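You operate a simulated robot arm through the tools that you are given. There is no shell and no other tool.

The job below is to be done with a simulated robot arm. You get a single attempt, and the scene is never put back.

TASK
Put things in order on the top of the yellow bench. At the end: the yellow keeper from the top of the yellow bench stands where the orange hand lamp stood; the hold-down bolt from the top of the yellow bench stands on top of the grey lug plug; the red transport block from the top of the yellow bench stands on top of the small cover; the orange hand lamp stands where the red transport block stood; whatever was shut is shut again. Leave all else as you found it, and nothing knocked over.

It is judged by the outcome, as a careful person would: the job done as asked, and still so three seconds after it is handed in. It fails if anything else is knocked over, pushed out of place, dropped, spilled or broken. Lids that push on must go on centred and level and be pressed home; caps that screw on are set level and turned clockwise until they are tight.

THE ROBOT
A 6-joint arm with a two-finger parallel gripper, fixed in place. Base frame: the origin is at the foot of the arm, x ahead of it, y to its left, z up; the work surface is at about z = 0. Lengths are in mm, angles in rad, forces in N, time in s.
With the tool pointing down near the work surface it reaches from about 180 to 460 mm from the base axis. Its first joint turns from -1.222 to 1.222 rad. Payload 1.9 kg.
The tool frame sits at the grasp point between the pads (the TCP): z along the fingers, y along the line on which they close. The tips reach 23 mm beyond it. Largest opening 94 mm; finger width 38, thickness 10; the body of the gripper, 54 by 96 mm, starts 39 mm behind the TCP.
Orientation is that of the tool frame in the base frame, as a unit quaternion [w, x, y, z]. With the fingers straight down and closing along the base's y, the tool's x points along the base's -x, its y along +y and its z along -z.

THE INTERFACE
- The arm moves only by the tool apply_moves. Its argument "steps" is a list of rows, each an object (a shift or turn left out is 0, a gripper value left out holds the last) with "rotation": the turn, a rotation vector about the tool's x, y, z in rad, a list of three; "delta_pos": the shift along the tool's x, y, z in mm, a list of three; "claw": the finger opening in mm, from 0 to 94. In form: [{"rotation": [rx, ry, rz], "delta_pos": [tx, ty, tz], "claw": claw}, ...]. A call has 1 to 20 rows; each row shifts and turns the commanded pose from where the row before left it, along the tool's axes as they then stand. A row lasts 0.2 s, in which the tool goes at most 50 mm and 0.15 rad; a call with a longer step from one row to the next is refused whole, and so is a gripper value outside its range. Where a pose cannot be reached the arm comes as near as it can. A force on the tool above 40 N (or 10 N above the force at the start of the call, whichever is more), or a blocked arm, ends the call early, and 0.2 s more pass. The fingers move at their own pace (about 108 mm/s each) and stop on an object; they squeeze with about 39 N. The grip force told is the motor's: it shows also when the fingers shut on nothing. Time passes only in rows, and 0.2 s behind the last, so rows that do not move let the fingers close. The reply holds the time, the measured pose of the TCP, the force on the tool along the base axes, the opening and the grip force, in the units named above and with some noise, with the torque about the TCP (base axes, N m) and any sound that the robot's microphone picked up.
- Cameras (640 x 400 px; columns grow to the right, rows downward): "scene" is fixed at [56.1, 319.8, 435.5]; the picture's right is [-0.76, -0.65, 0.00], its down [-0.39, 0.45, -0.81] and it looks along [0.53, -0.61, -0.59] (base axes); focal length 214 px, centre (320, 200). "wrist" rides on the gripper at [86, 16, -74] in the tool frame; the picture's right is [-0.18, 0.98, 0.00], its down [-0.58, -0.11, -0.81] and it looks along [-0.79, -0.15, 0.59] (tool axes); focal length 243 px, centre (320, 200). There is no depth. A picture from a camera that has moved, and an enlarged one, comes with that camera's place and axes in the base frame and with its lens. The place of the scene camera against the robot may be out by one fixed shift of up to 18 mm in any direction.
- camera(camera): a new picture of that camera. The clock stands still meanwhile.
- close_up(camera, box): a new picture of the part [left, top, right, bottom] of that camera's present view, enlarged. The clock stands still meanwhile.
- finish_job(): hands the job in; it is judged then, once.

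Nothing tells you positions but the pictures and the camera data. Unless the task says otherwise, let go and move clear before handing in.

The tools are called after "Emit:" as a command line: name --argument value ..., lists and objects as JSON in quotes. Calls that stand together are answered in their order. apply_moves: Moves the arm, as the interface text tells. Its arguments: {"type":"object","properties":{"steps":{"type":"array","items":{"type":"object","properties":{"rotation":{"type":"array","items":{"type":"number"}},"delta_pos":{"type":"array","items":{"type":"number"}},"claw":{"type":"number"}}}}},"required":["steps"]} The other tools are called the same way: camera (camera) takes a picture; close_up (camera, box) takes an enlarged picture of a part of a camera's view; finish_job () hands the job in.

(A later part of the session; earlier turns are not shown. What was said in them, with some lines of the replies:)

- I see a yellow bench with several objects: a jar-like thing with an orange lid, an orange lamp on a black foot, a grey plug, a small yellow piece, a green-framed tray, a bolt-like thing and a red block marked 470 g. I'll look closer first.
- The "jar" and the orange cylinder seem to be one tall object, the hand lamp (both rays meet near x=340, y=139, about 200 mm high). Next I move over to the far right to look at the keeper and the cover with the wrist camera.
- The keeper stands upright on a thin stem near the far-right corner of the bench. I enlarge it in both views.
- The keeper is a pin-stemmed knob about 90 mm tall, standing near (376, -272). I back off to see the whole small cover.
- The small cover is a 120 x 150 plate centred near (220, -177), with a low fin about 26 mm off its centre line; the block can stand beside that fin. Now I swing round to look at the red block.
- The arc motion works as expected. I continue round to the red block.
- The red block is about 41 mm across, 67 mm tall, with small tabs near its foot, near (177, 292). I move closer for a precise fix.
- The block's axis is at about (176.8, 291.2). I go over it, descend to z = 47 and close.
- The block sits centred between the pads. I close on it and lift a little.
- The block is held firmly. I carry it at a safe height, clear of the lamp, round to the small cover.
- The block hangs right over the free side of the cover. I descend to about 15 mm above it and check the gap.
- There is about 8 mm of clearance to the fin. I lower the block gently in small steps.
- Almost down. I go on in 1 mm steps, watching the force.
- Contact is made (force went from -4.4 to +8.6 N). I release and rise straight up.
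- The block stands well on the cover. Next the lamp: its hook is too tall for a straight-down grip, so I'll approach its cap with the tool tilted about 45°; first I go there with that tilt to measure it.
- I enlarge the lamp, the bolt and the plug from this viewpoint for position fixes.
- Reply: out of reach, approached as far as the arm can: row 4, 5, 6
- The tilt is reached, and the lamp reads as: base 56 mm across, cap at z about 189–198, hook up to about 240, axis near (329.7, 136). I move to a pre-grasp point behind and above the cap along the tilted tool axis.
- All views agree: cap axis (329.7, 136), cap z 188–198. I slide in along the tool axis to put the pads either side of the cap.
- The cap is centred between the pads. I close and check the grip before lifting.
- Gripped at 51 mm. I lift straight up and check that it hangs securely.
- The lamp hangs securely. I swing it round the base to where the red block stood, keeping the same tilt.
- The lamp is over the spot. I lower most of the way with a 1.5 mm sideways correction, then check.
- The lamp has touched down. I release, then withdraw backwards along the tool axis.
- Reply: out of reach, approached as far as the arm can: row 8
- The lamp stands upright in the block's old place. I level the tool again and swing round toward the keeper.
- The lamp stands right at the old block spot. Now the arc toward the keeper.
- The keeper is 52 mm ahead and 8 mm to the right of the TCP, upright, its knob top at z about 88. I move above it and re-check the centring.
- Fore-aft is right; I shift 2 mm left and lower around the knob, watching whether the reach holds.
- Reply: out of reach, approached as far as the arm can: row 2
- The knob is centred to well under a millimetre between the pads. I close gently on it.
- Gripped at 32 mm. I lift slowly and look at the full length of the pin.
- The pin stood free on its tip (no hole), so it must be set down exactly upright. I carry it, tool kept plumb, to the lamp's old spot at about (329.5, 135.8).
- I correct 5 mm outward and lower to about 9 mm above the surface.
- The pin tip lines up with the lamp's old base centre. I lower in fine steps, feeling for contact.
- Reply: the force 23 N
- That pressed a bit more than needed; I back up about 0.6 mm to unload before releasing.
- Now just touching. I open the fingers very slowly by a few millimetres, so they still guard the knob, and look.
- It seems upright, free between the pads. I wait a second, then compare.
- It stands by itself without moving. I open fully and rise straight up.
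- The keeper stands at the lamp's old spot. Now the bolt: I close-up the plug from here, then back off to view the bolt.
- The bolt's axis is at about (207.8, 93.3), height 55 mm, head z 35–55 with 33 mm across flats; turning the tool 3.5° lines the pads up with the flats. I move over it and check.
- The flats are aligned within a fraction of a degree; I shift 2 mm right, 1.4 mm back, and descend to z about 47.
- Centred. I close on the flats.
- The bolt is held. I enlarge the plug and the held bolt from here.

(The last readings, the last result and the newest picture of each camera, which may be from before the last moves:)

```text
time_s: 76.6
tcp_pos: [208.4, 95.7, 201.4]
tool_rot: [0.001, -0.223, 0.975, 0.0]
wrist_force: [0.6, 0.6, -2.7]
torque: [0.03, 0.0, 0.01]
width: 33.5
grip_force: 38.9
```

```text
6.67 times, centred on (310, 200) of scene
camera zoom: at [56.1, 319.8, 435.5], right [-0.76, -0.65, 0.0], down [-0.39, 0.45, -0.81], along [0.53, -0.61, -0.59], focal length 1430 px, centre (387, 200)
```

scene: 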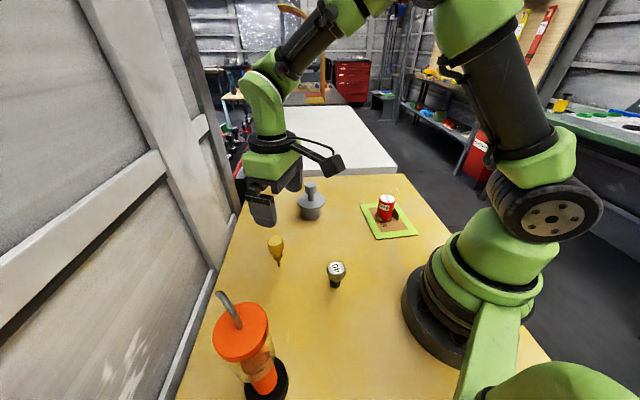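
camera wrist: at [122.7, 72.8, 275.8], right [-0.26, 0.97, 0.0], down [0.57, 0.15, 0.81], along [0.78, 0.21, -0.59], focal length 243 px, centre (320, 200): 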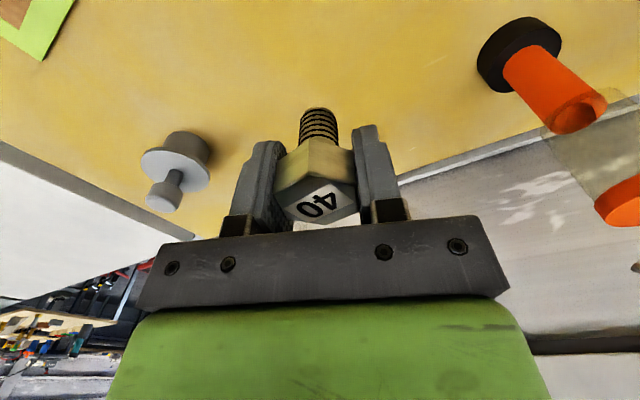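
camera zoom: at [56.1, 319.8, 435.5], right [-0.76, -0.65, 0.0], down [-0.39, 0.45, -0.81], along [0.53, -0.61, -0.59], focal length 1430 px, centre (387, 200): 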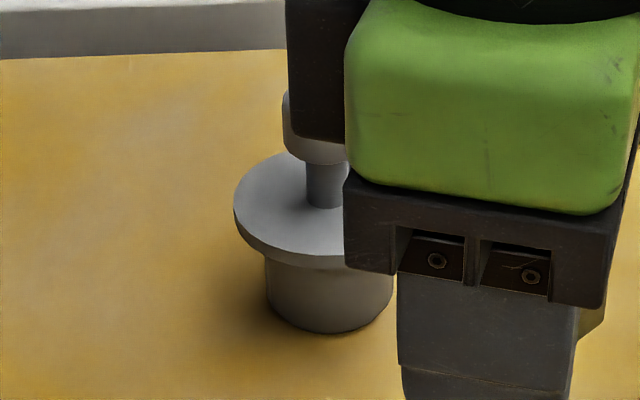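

The plug's knob triangulates to about (398, -47), top z about 109. I move the bolt to a spot 70 mm beside it, for a close look at the knob from a fresh angle.

Emit:
apply_moves --steps '[{"delta_pos": [-24.5, -25.4, 1.9]}, {"delta_pos": [-24.5, -25.4, 1.9]}, {"delta_pos": [-24.5, -25.4, 1.9]}, {"delta_pos": [-24.5, -25.4, 1.9]}, {"delta_pos": [-24.5, -25.4, 1.9]}, {"delta_pos": [-24.5, -25.4, 1.9]}, {"rotation": [0, 0, 0.1158]}, {"rotation": [0, 0, 0.1158]}, {"rotation": [0, 0, 0.1158]}, {"rotation": [0, 0, 0.1158]}, {"rotation": [0, 0, 0.1158]}, {}, {}]'

Emit:
camera --camera "wrist"

Emit:
close_up --camera "wrist" --box '[150, 10, 290, 150]'

Emit:
close_up --camera "scene" --box '[270, 160, 350, 230]'

```text
time_s: 79.4
tcp_pos: [406.3, 16.9, 189.1]
tool_rot: [0.001, 0.064, 0.998, 0.0]
wrist_force: [0.2, -0.2, -2.3]
torque: [-0.01, -0.02, 0.01]
width: 33.8
grip_force: 38.6
```

```text
taken
camera wrist: at [322.9, 44.6, 264.3], right [0.31, 0.95, 0.0], down [0.56, -0.18, 0.81], along [0.77, -0.25, -0.59], focal length 243 px, centre (320, 200)
```

wrist: 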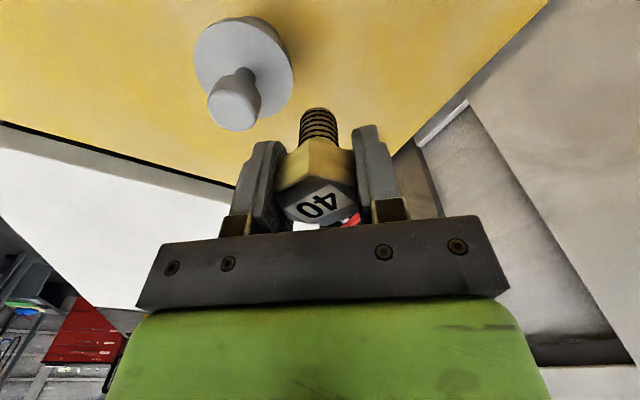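

```text
2.86 times, centred on (220, 80) of wrist
camera zoom: at [322.9, 44.6, 264.3], right [0.31, 0.95, 0.0], down [0.56, -0.18, 0.81], along [0.77, -0.25, -0.59], focal length 693 px, centre (606, 543)
```

zoom: 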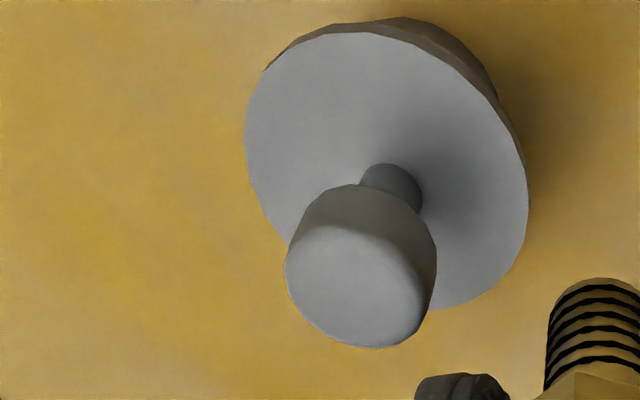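

```text
5.71 times, centred on (310, 195) of scene
camera zoom: at [56.1, 319.8, 435.5], right [-0.76, -0.65, 0.0], down [-0.39, 0.45, -0.81], along [0.53, -0.61, -0.59], focal length 1226 px, centre (377, 229)
```

zoom: 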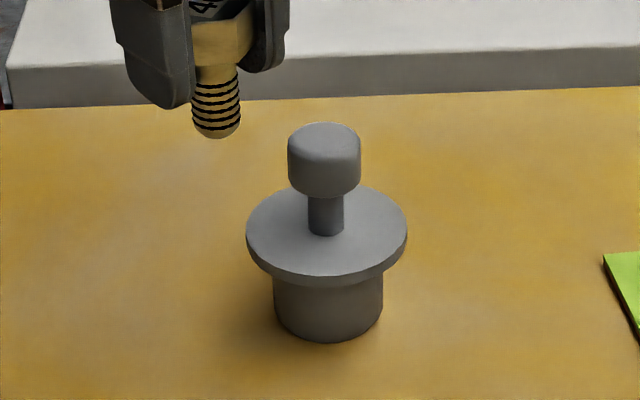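

The knob top is at about (401, -47, 108.5). I move the bolt over it at the present height and check the alignment in both cameras.

Emit:
apply_moves --steps '[{"delta_pos": [-2.3, -21.5, 0]}, {"delta_pos": [-2.3, -21.5, 0]}, {"delta_pos": [-2.2, -21.5, 0]}, {"delta_pos": [0, 0, 10]}, {"delta_pos": [0, 0, 10]}, {}, {}]'

Emit:
close_up --camera "wrist" --box '[220, 40, 420, 240]'

Emit:
close_up --camera "scene" --box '[280, 150, 340, 225]'

```text
time_s: 81.0
tcp_pos: [405.1, -46.8, 172.2]
tool_rot: [0.0, 0.065, 0.998, 0.001]
wrist_force: [0.4, 0.4, -1.9]
torque: [0.03, -0.03, 0.01]
width: 33.9
grip_force: 39.0
```

```text
2.00 times, centred on (320, 140) of wrist
camera zoom: at [321.8, -18.3, 246.6], right [0.31, 0.95, 0.0], down [0.56, -0.18, 0.81], along [0.77, -0.25, -0.59], focal length 485 px, centre (320, 320)
```

zoom: 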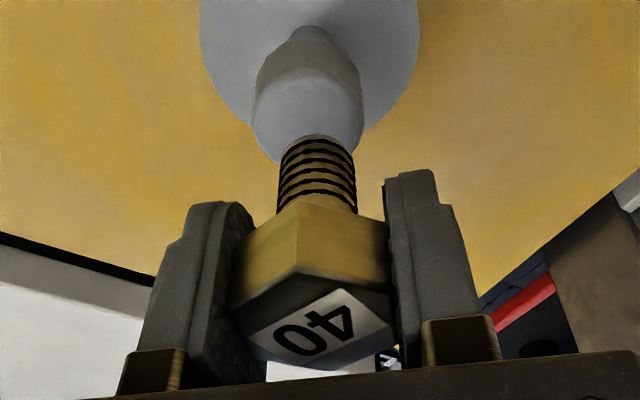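

```text
5.33 times, centred on (310, 188) of scene
camera zoom: at [56.1, 319.8, 435.5], right [-0.76, -0.65, 0.0], down [-0.39, 0.45, -0.81], along [0.53, -0.61, -0.59], focal length 1144 px, centre (373, 267)
```

zoom: 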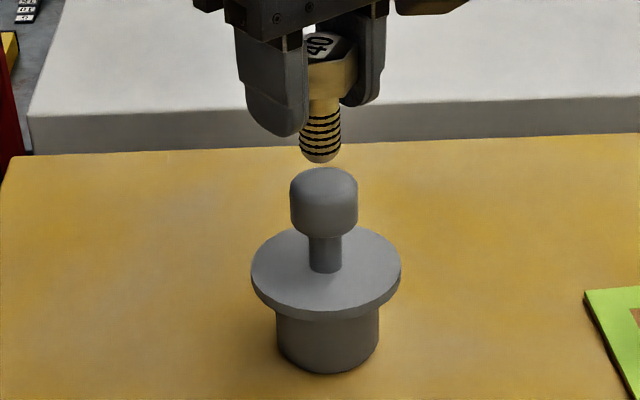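

Close: the bolt needs about 3 mm to the right. I correct that, lower to some 5 mm above the knob and look again at higher zoom.

Emit:
apply_moves --steps '[{"delta_pos": [-0.4, -2.8, 4]}, {"delta_pos": [0, 0, 5]}, {"delta_pos": [0, 0, 5]}, {}, {}]'

Emit:
close_up --camera "wrist" --box '[260, 50, 370, 150]'

Emit:
close_up --camera "scene" --box '[290, 165, 330, 205]'

```text
time_s: 82.2
tcp_pos: [405.1, -49.8, 156.3]
tool_rot: [0.0, 0.064, 0.998, 0.001]
wrist_force: [0.1, 0.4, -2.5]
torque: [-0.01, 0.0, -0.01]
width: 33.7
grip_force: 38.9
```

```text
4.00 times, centred on (315, 100) of wrist
camera zoom: at [321.5, -21.8, 232.4], right [0.31, 0.95, 0.0], down [0.56, -0.18, 0.81], along [0.77, -0.25, -0.59], focal length 970 px, centre (340, 600)
```

zoom: 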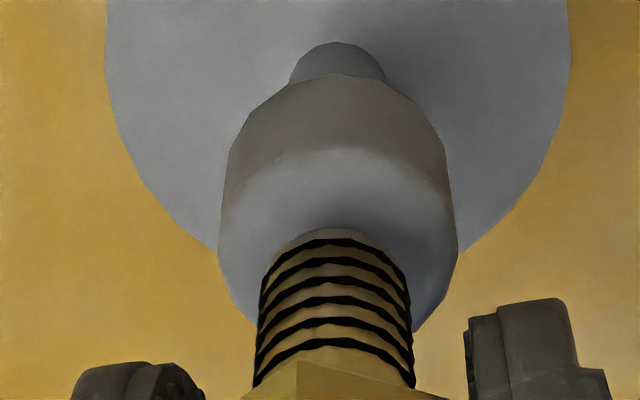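

```text
10.00 times, centred on (310, 185) of scene
camera zoom: at [56.1, 319.8, 435.5], right [-0.76, -0.65, 0.0], down [-0.39, 0.45, -0.81], along [0.53, -0.61, -0.59], focal length 2145 px, centre (420, 350)
```

zoom: 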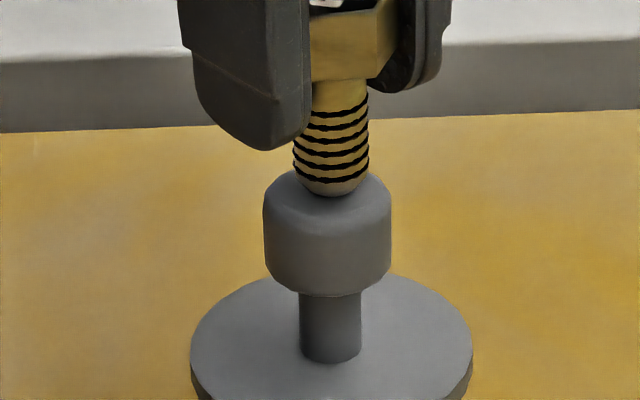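

Alignment is within about 1.5 mm. I shift 1.3 mm outward and lower gently onto the knob.

Emit:
apply_moves --steps '[{"delta_pos": [-1.3, -0.1, 0]}, {"delta_pos": [0, 0, 2]}, {"delta_pos": [0, 0, 1.5]}, {}, {}]'

Emit:
close_up --camera "wrist" --box '[260, 50, 370, 150]'

Emit:
close_up --camera "scene" --box '[290, 165, 330, 205]'

```text
time_s: 83.4
tcp_pos: [406.1, -49.6, 155.0]
tool_rot: [0.002, 0.064, 0.998, 0.001]
wrist_force: [-2.9, -1.0, 17.7]
torque: [-0.07, 0.19, -0.01]
width: 33.9
grip_force: 39.3
```

```text
4.00 times, centred on (315, 100) of wrist
camera zoom: at [323.2, -21.7, 229.0], right [0.31, 0.95, 0.0], down [0.56, -0.18, 0.81], along [0.77, -0.25, -0.59], focal length 970 px, centre (340, 600)
```

zoom: 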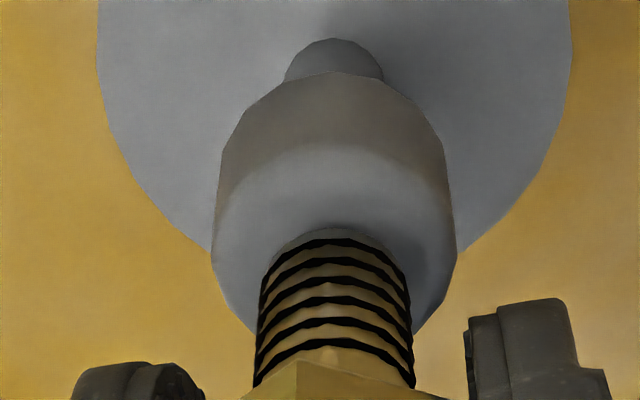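

```text
10.00 times, centred on (310, 185) of scene
camera zoom: at [56.0, 319.8, 435.5], right [-0.76, -0.65, 0.0], down [-0.38, 0.45, -0.81], along [0.53, -0.61, -0.59], focal length 2145 px, centre (420, 350)
```

zoom: 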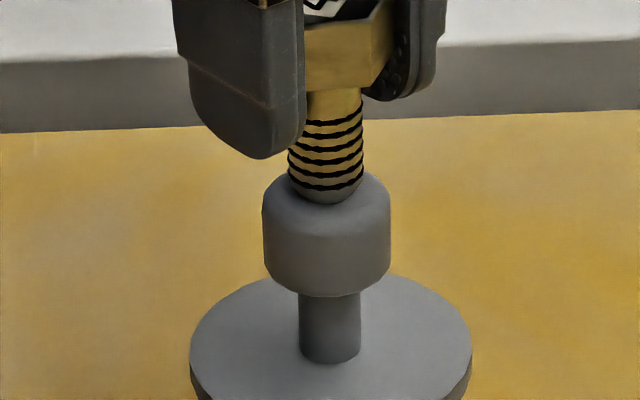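

It has touched, and both views suggest the bolt sits about 2–3 mm beyond the knob's centre. I lift 3 mm, shift 2.3 mm back, and lower again in fine steps.

Emit:
apply_moves --steps '[{"delta_pos": [0, 0, -3]}, {"delta_pos": [2.3, 0.4, 0]}, {}, {"delta_pos": [0, 0, 1.5]}, {}, {}]'

Emit:
close_up --camera "scene" --box '[290, 165, 330, 205]'

Emit:
close_up --camera "wrist" --box '[260, 50, 370, 150]'

```text
time_s: 84.8
tcp_pos: [403.5, -48.5, 155.4]
tool_rot: [0.0, 0.064, 0.998, 0.002]
wrist_force: [0.2, -0.3, -2.1]
torque: [0.06, -0.02, 0.01]
width: 33.6
grip_force: 38.6
```

```text
10.00 times, centred on (310, 185) of scene
camera zoom: at [56.1, 319.8, 435.5], right [-0.76, -0.65, 0.0], down [-0.39, 0.45, -0.81], along [0.53, -0.61, -0.59], focal length 2145 px, centre (420, 350)
```

zoom: 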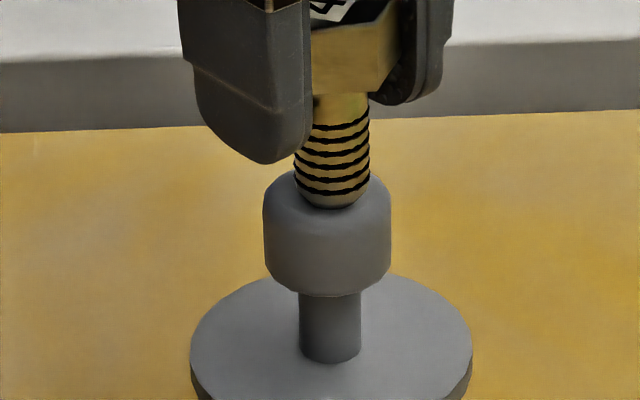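

```text
4.00 times, centred on (315, 100) of wrist
camera zoom: at [319.9, -20.3, 229.8], right [0.31, 0.95, 0.0], down [0.56, -0.18, 0.81], along [0.77, -0.25, -0.59], focal length 970 px, centre (340, 600)
```

zoom: 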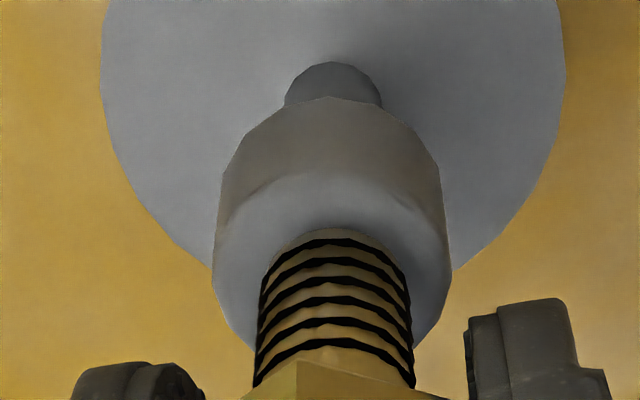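

Now within about 1.5 mm; a last nudge of 0.8 mm, then down in fine steps.

Emit:
apply_moves --steps '[{"delta_pos": [-0.8, -0.4, 0]}, {"delta_pos": [0, 0, 0.4]}, {}, {}]'

Emit:
apply_moves --steps '[{"delta_pos": [0, 0, 0.3]}, {}, {}]'

```text
time_s: 85.8
tcp_pos: [405.0, -48.2, 155.5]
tool_rot: [0.001, 0.065, 0.998, 0.001]
wrist_force: [-3.4, 1.0, 10.5]
torque: [0.0, 0.25, 0.01]
width: 33.8
grip_force: 39.4
```

```text
time_s: 86.6
tcp_pos: [406.0, -49.4, 153.7]
tool_rot: [0.0, 0.064, 0.998, 0.001]
wrist_force: [-5.2, 3.2, 18.5]
torque: [0.16, 0.32, -0.04]
width: 33.7
grip_force: 39.4
```

In contact; I unload to nearly zero force before releasing slowly.

Emit:
apply_moves --steps '[{"delta_pos": [0, 0, -0.6]}, {}, {}]'

```text
time_s: 87.4
tcp_pos: [405.5, -50.2, 153.5]
tool_rot: [0.0, 0.065, 0.998, 0.001]
wrist_force: [-0.6, 2.9, 9.3]
torque: [0.11, 0.08, -0.03]
width: 33.3
grip_force: 39.0
```

Emit:
apply_moves --steps '[{"delta_pos": [0, 0, -0.3]}, {}, {}]'

```text
time_s: 88.2
tcp_pos: [404.9, -48.4, 155.2]
tool_rot: [0.0, 0.065, 0.998, 0.001]
wrist_force: [0.2, -0.6, -2.3]
torque: [0.0, -0.05, 0.01]
width: 33.3
grip_force: 38.2
```

Emit:
apply_moves --steps '[{"delta_pos": [0, 0, 0.15]}, {}, {}]'

Emit:
apply_moves --steps '[{"claw": 33.6}, {"claw": 34}, {"claw": 34.4}, {"claw": 34.8}, {"claw": 35.4}, {"claw": 36}, {"claw": 38}, {}, {}, {}]'

Emit:
close_up --camera "scene" --box '[290, 165, 330, 205]'

Emit:
close_up --camera "wrist" --box '[220, 40, 420, 240]'

```text
time_s: 89.0
tcp_pos: [404.9, -50.2, 156.3]
tool_rot: [0.0, 0.065, 0.998, 0.001]
wrist_force: [0.1, 0.9, -2.1]
torque: [-0.02, -0.03, 0.03]
width: 33.9
grip_force: 39.8
```

```text
time_s: 91.2
tcp_pos: [405.4, -50.0, 155.4]
tool_rot: [0.0, 0.065, 0.998, 0.001]
wrist_force: [-0.5, -0.5, -0.7]
torque: [-0.02, 0.02, 0.01]
width: 38.0
grip_force: 0.0
```

```text
10.00 times, centred on (310, 185) of scene
camera zoom: at [56.1, 319.8, 435.5], right [-0.76, -0.65, 0.0], down [-0.39, 0.45, -0.81], along [0.53, -0.61, -0.59], focal length 2145 px, centre (420, 350)
```

zoom: 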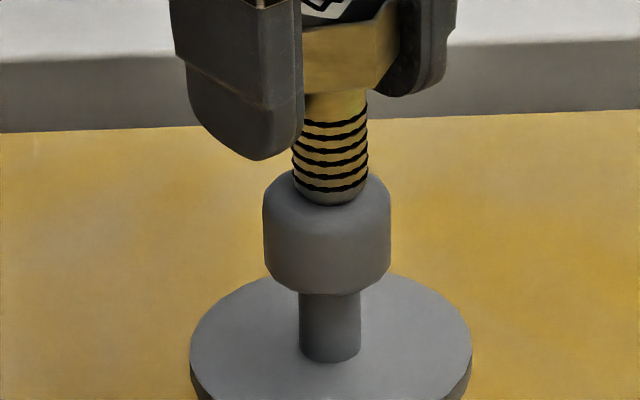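

```text
2.00 times, centred on (320, 140) of wrist
camera zoom: at [321.8, -21.8, 230.2], right [0.31, 0.95, 0.0], down [0.56, -0.18, 0.81], along [0.77, -0.25, -0.59], focal length 485 px, centre (320, 320)
```

zoom: 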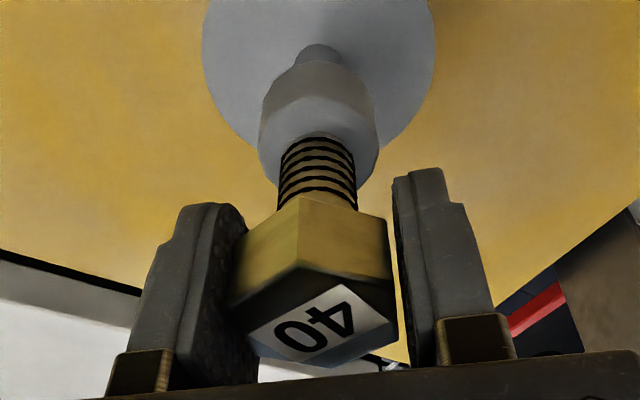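

The bolt stands free on the knob. I open fully, rise straight up and step away.

Emit:
apply_moves --steps '[{"claw": 48}, {"claw": 65}, {"claw": 85}, {"claw": 94}, {}, {"delta_pos": [0, 0, -10]}, {"delta_pos": [0, 0, -20]}, {"delta_pos": [0, 0, -25]}, {"delta_pos": [0, 0, -25]}, {"delta_pos": [20, 0, -25]}, {"delta_pos": [35, 0, 0]}, {"delta_pos": [35, 0, 0]}, {"delta_pos": [35, 0, 0]}, {}]'

Emit:
camera --camera "wrist"

Emit:
camera --camera "scene"

Emit:
close_up --camera "scene" --box '[240, 150, 420, 290]'

```text
time_s: 94.2
tcp_pos: [281.3, -32.1, 259.3]
tool_rot: [0.001, 0.065, 0.998, 0.001]
wrist_force: [-0.2, 0.0, -0.5]
torque: [-0.02, 0.0, 0.03]
width: 94.3
grip_force: 0.1
```

```text
taken
camera wrist: at [196.8, -4.2, 334.2], right [0.31, 0.95, 0.0], down [0.56, -0.18, 0.81], along [0.77, -0.25, -0.59], focal length 243 px, centre (320, 200)
```

wrist: 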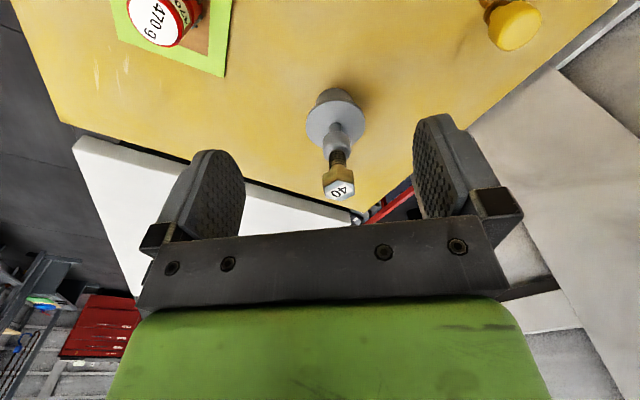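

```text
taken
```

scene: 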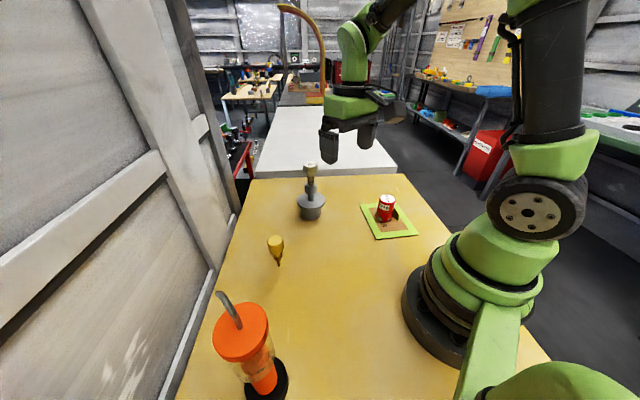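

```text
2.86 times, centred on (330, 220) of scene
camera zoom: at [56.1, 319.8, 435.5], right [-0.76, -0.65, 0.0], down [-0.39, 0.45, -0.81], along [0.53, -0.61, -0.59], focal length 613 px, centre (291, 143)
```

zoom: 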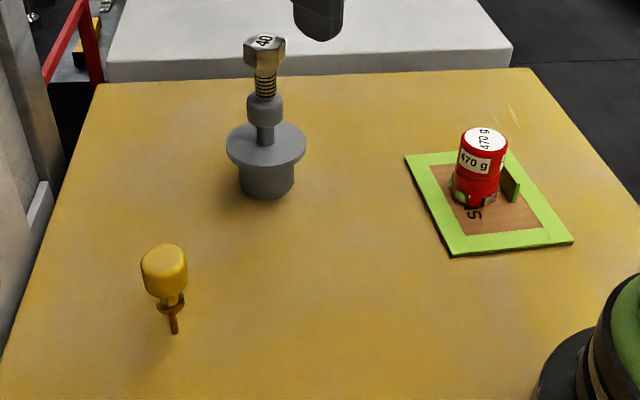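

All four pieces stand where asked: block on the cover, lamp at the block's spot, keeper at the lamp's spot, bolt on the plug; nothing was opened. I wait a moment to confirm nothing moves, then hand in.

Emit:
apply_moves --steps '[{}, {}, {}, {}, {}, {}, {}, {}, {}, {}]'

Emit:
close_up --camera "scene" --box '[200, 150, 420, 400]'

```text
time_s: 96.4
tcp_pos: [280.9, -33.4, 259.2]
tool_rot: [0.0, 0.065, 0.998, 0.0]
wrist_force: [0.9, -0.4, 0.1]
torque: [0.03, 0.01, -0.01]
width: 94.1
grip_force: 0.0
```

```text
1.60 times, centred on (310, 275) of scene
camera zoom: at [56.1, 319.8, 435.5], right [-0.76, -0.65, 0.0], down [-0.39, 0.45, -0.81], along [0.53, -0.61, -0.59], focal length 343 px, centre (336, 80)
```

zoom: 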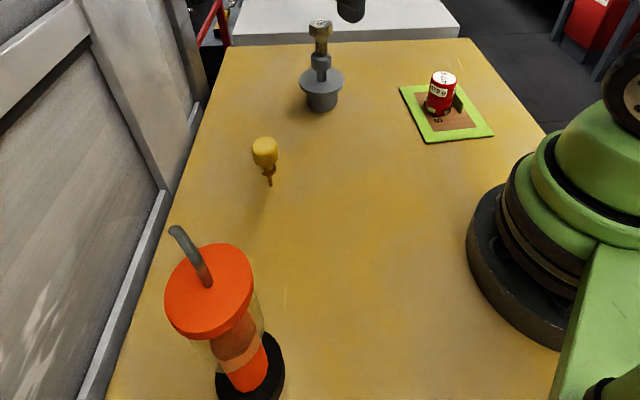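

Everything is standing still and upright in its asked place, and the arm is clear. I hand the job in.

Emit:
finish_job

```text
The job is handed in.
```

The job is handed in. All four pieces stand where you asked, and nothing on the bench was knocked over. I watched for about two seconds before handing in, and nothing moved.

- **Red transport block:** it stands on the small cover, beside the fin, with about 8 mm of clearance to it.
- **Orange hand lamp:** it stands where the red block stood, within about 2 mm by my measurement.
- **Yellow keeper:** it stands upright on its pin where the lamp stood, within about 3 mm. The pin had no hole to sit in, so it balances on its tip as it did at the start.
- **Hold-down bolt:** it stands on the knob of the grey lug plug, within about 1.5 mm of centre.

I opened nothing, so nothing needed shutting again. The gripper is open and clear of everything.
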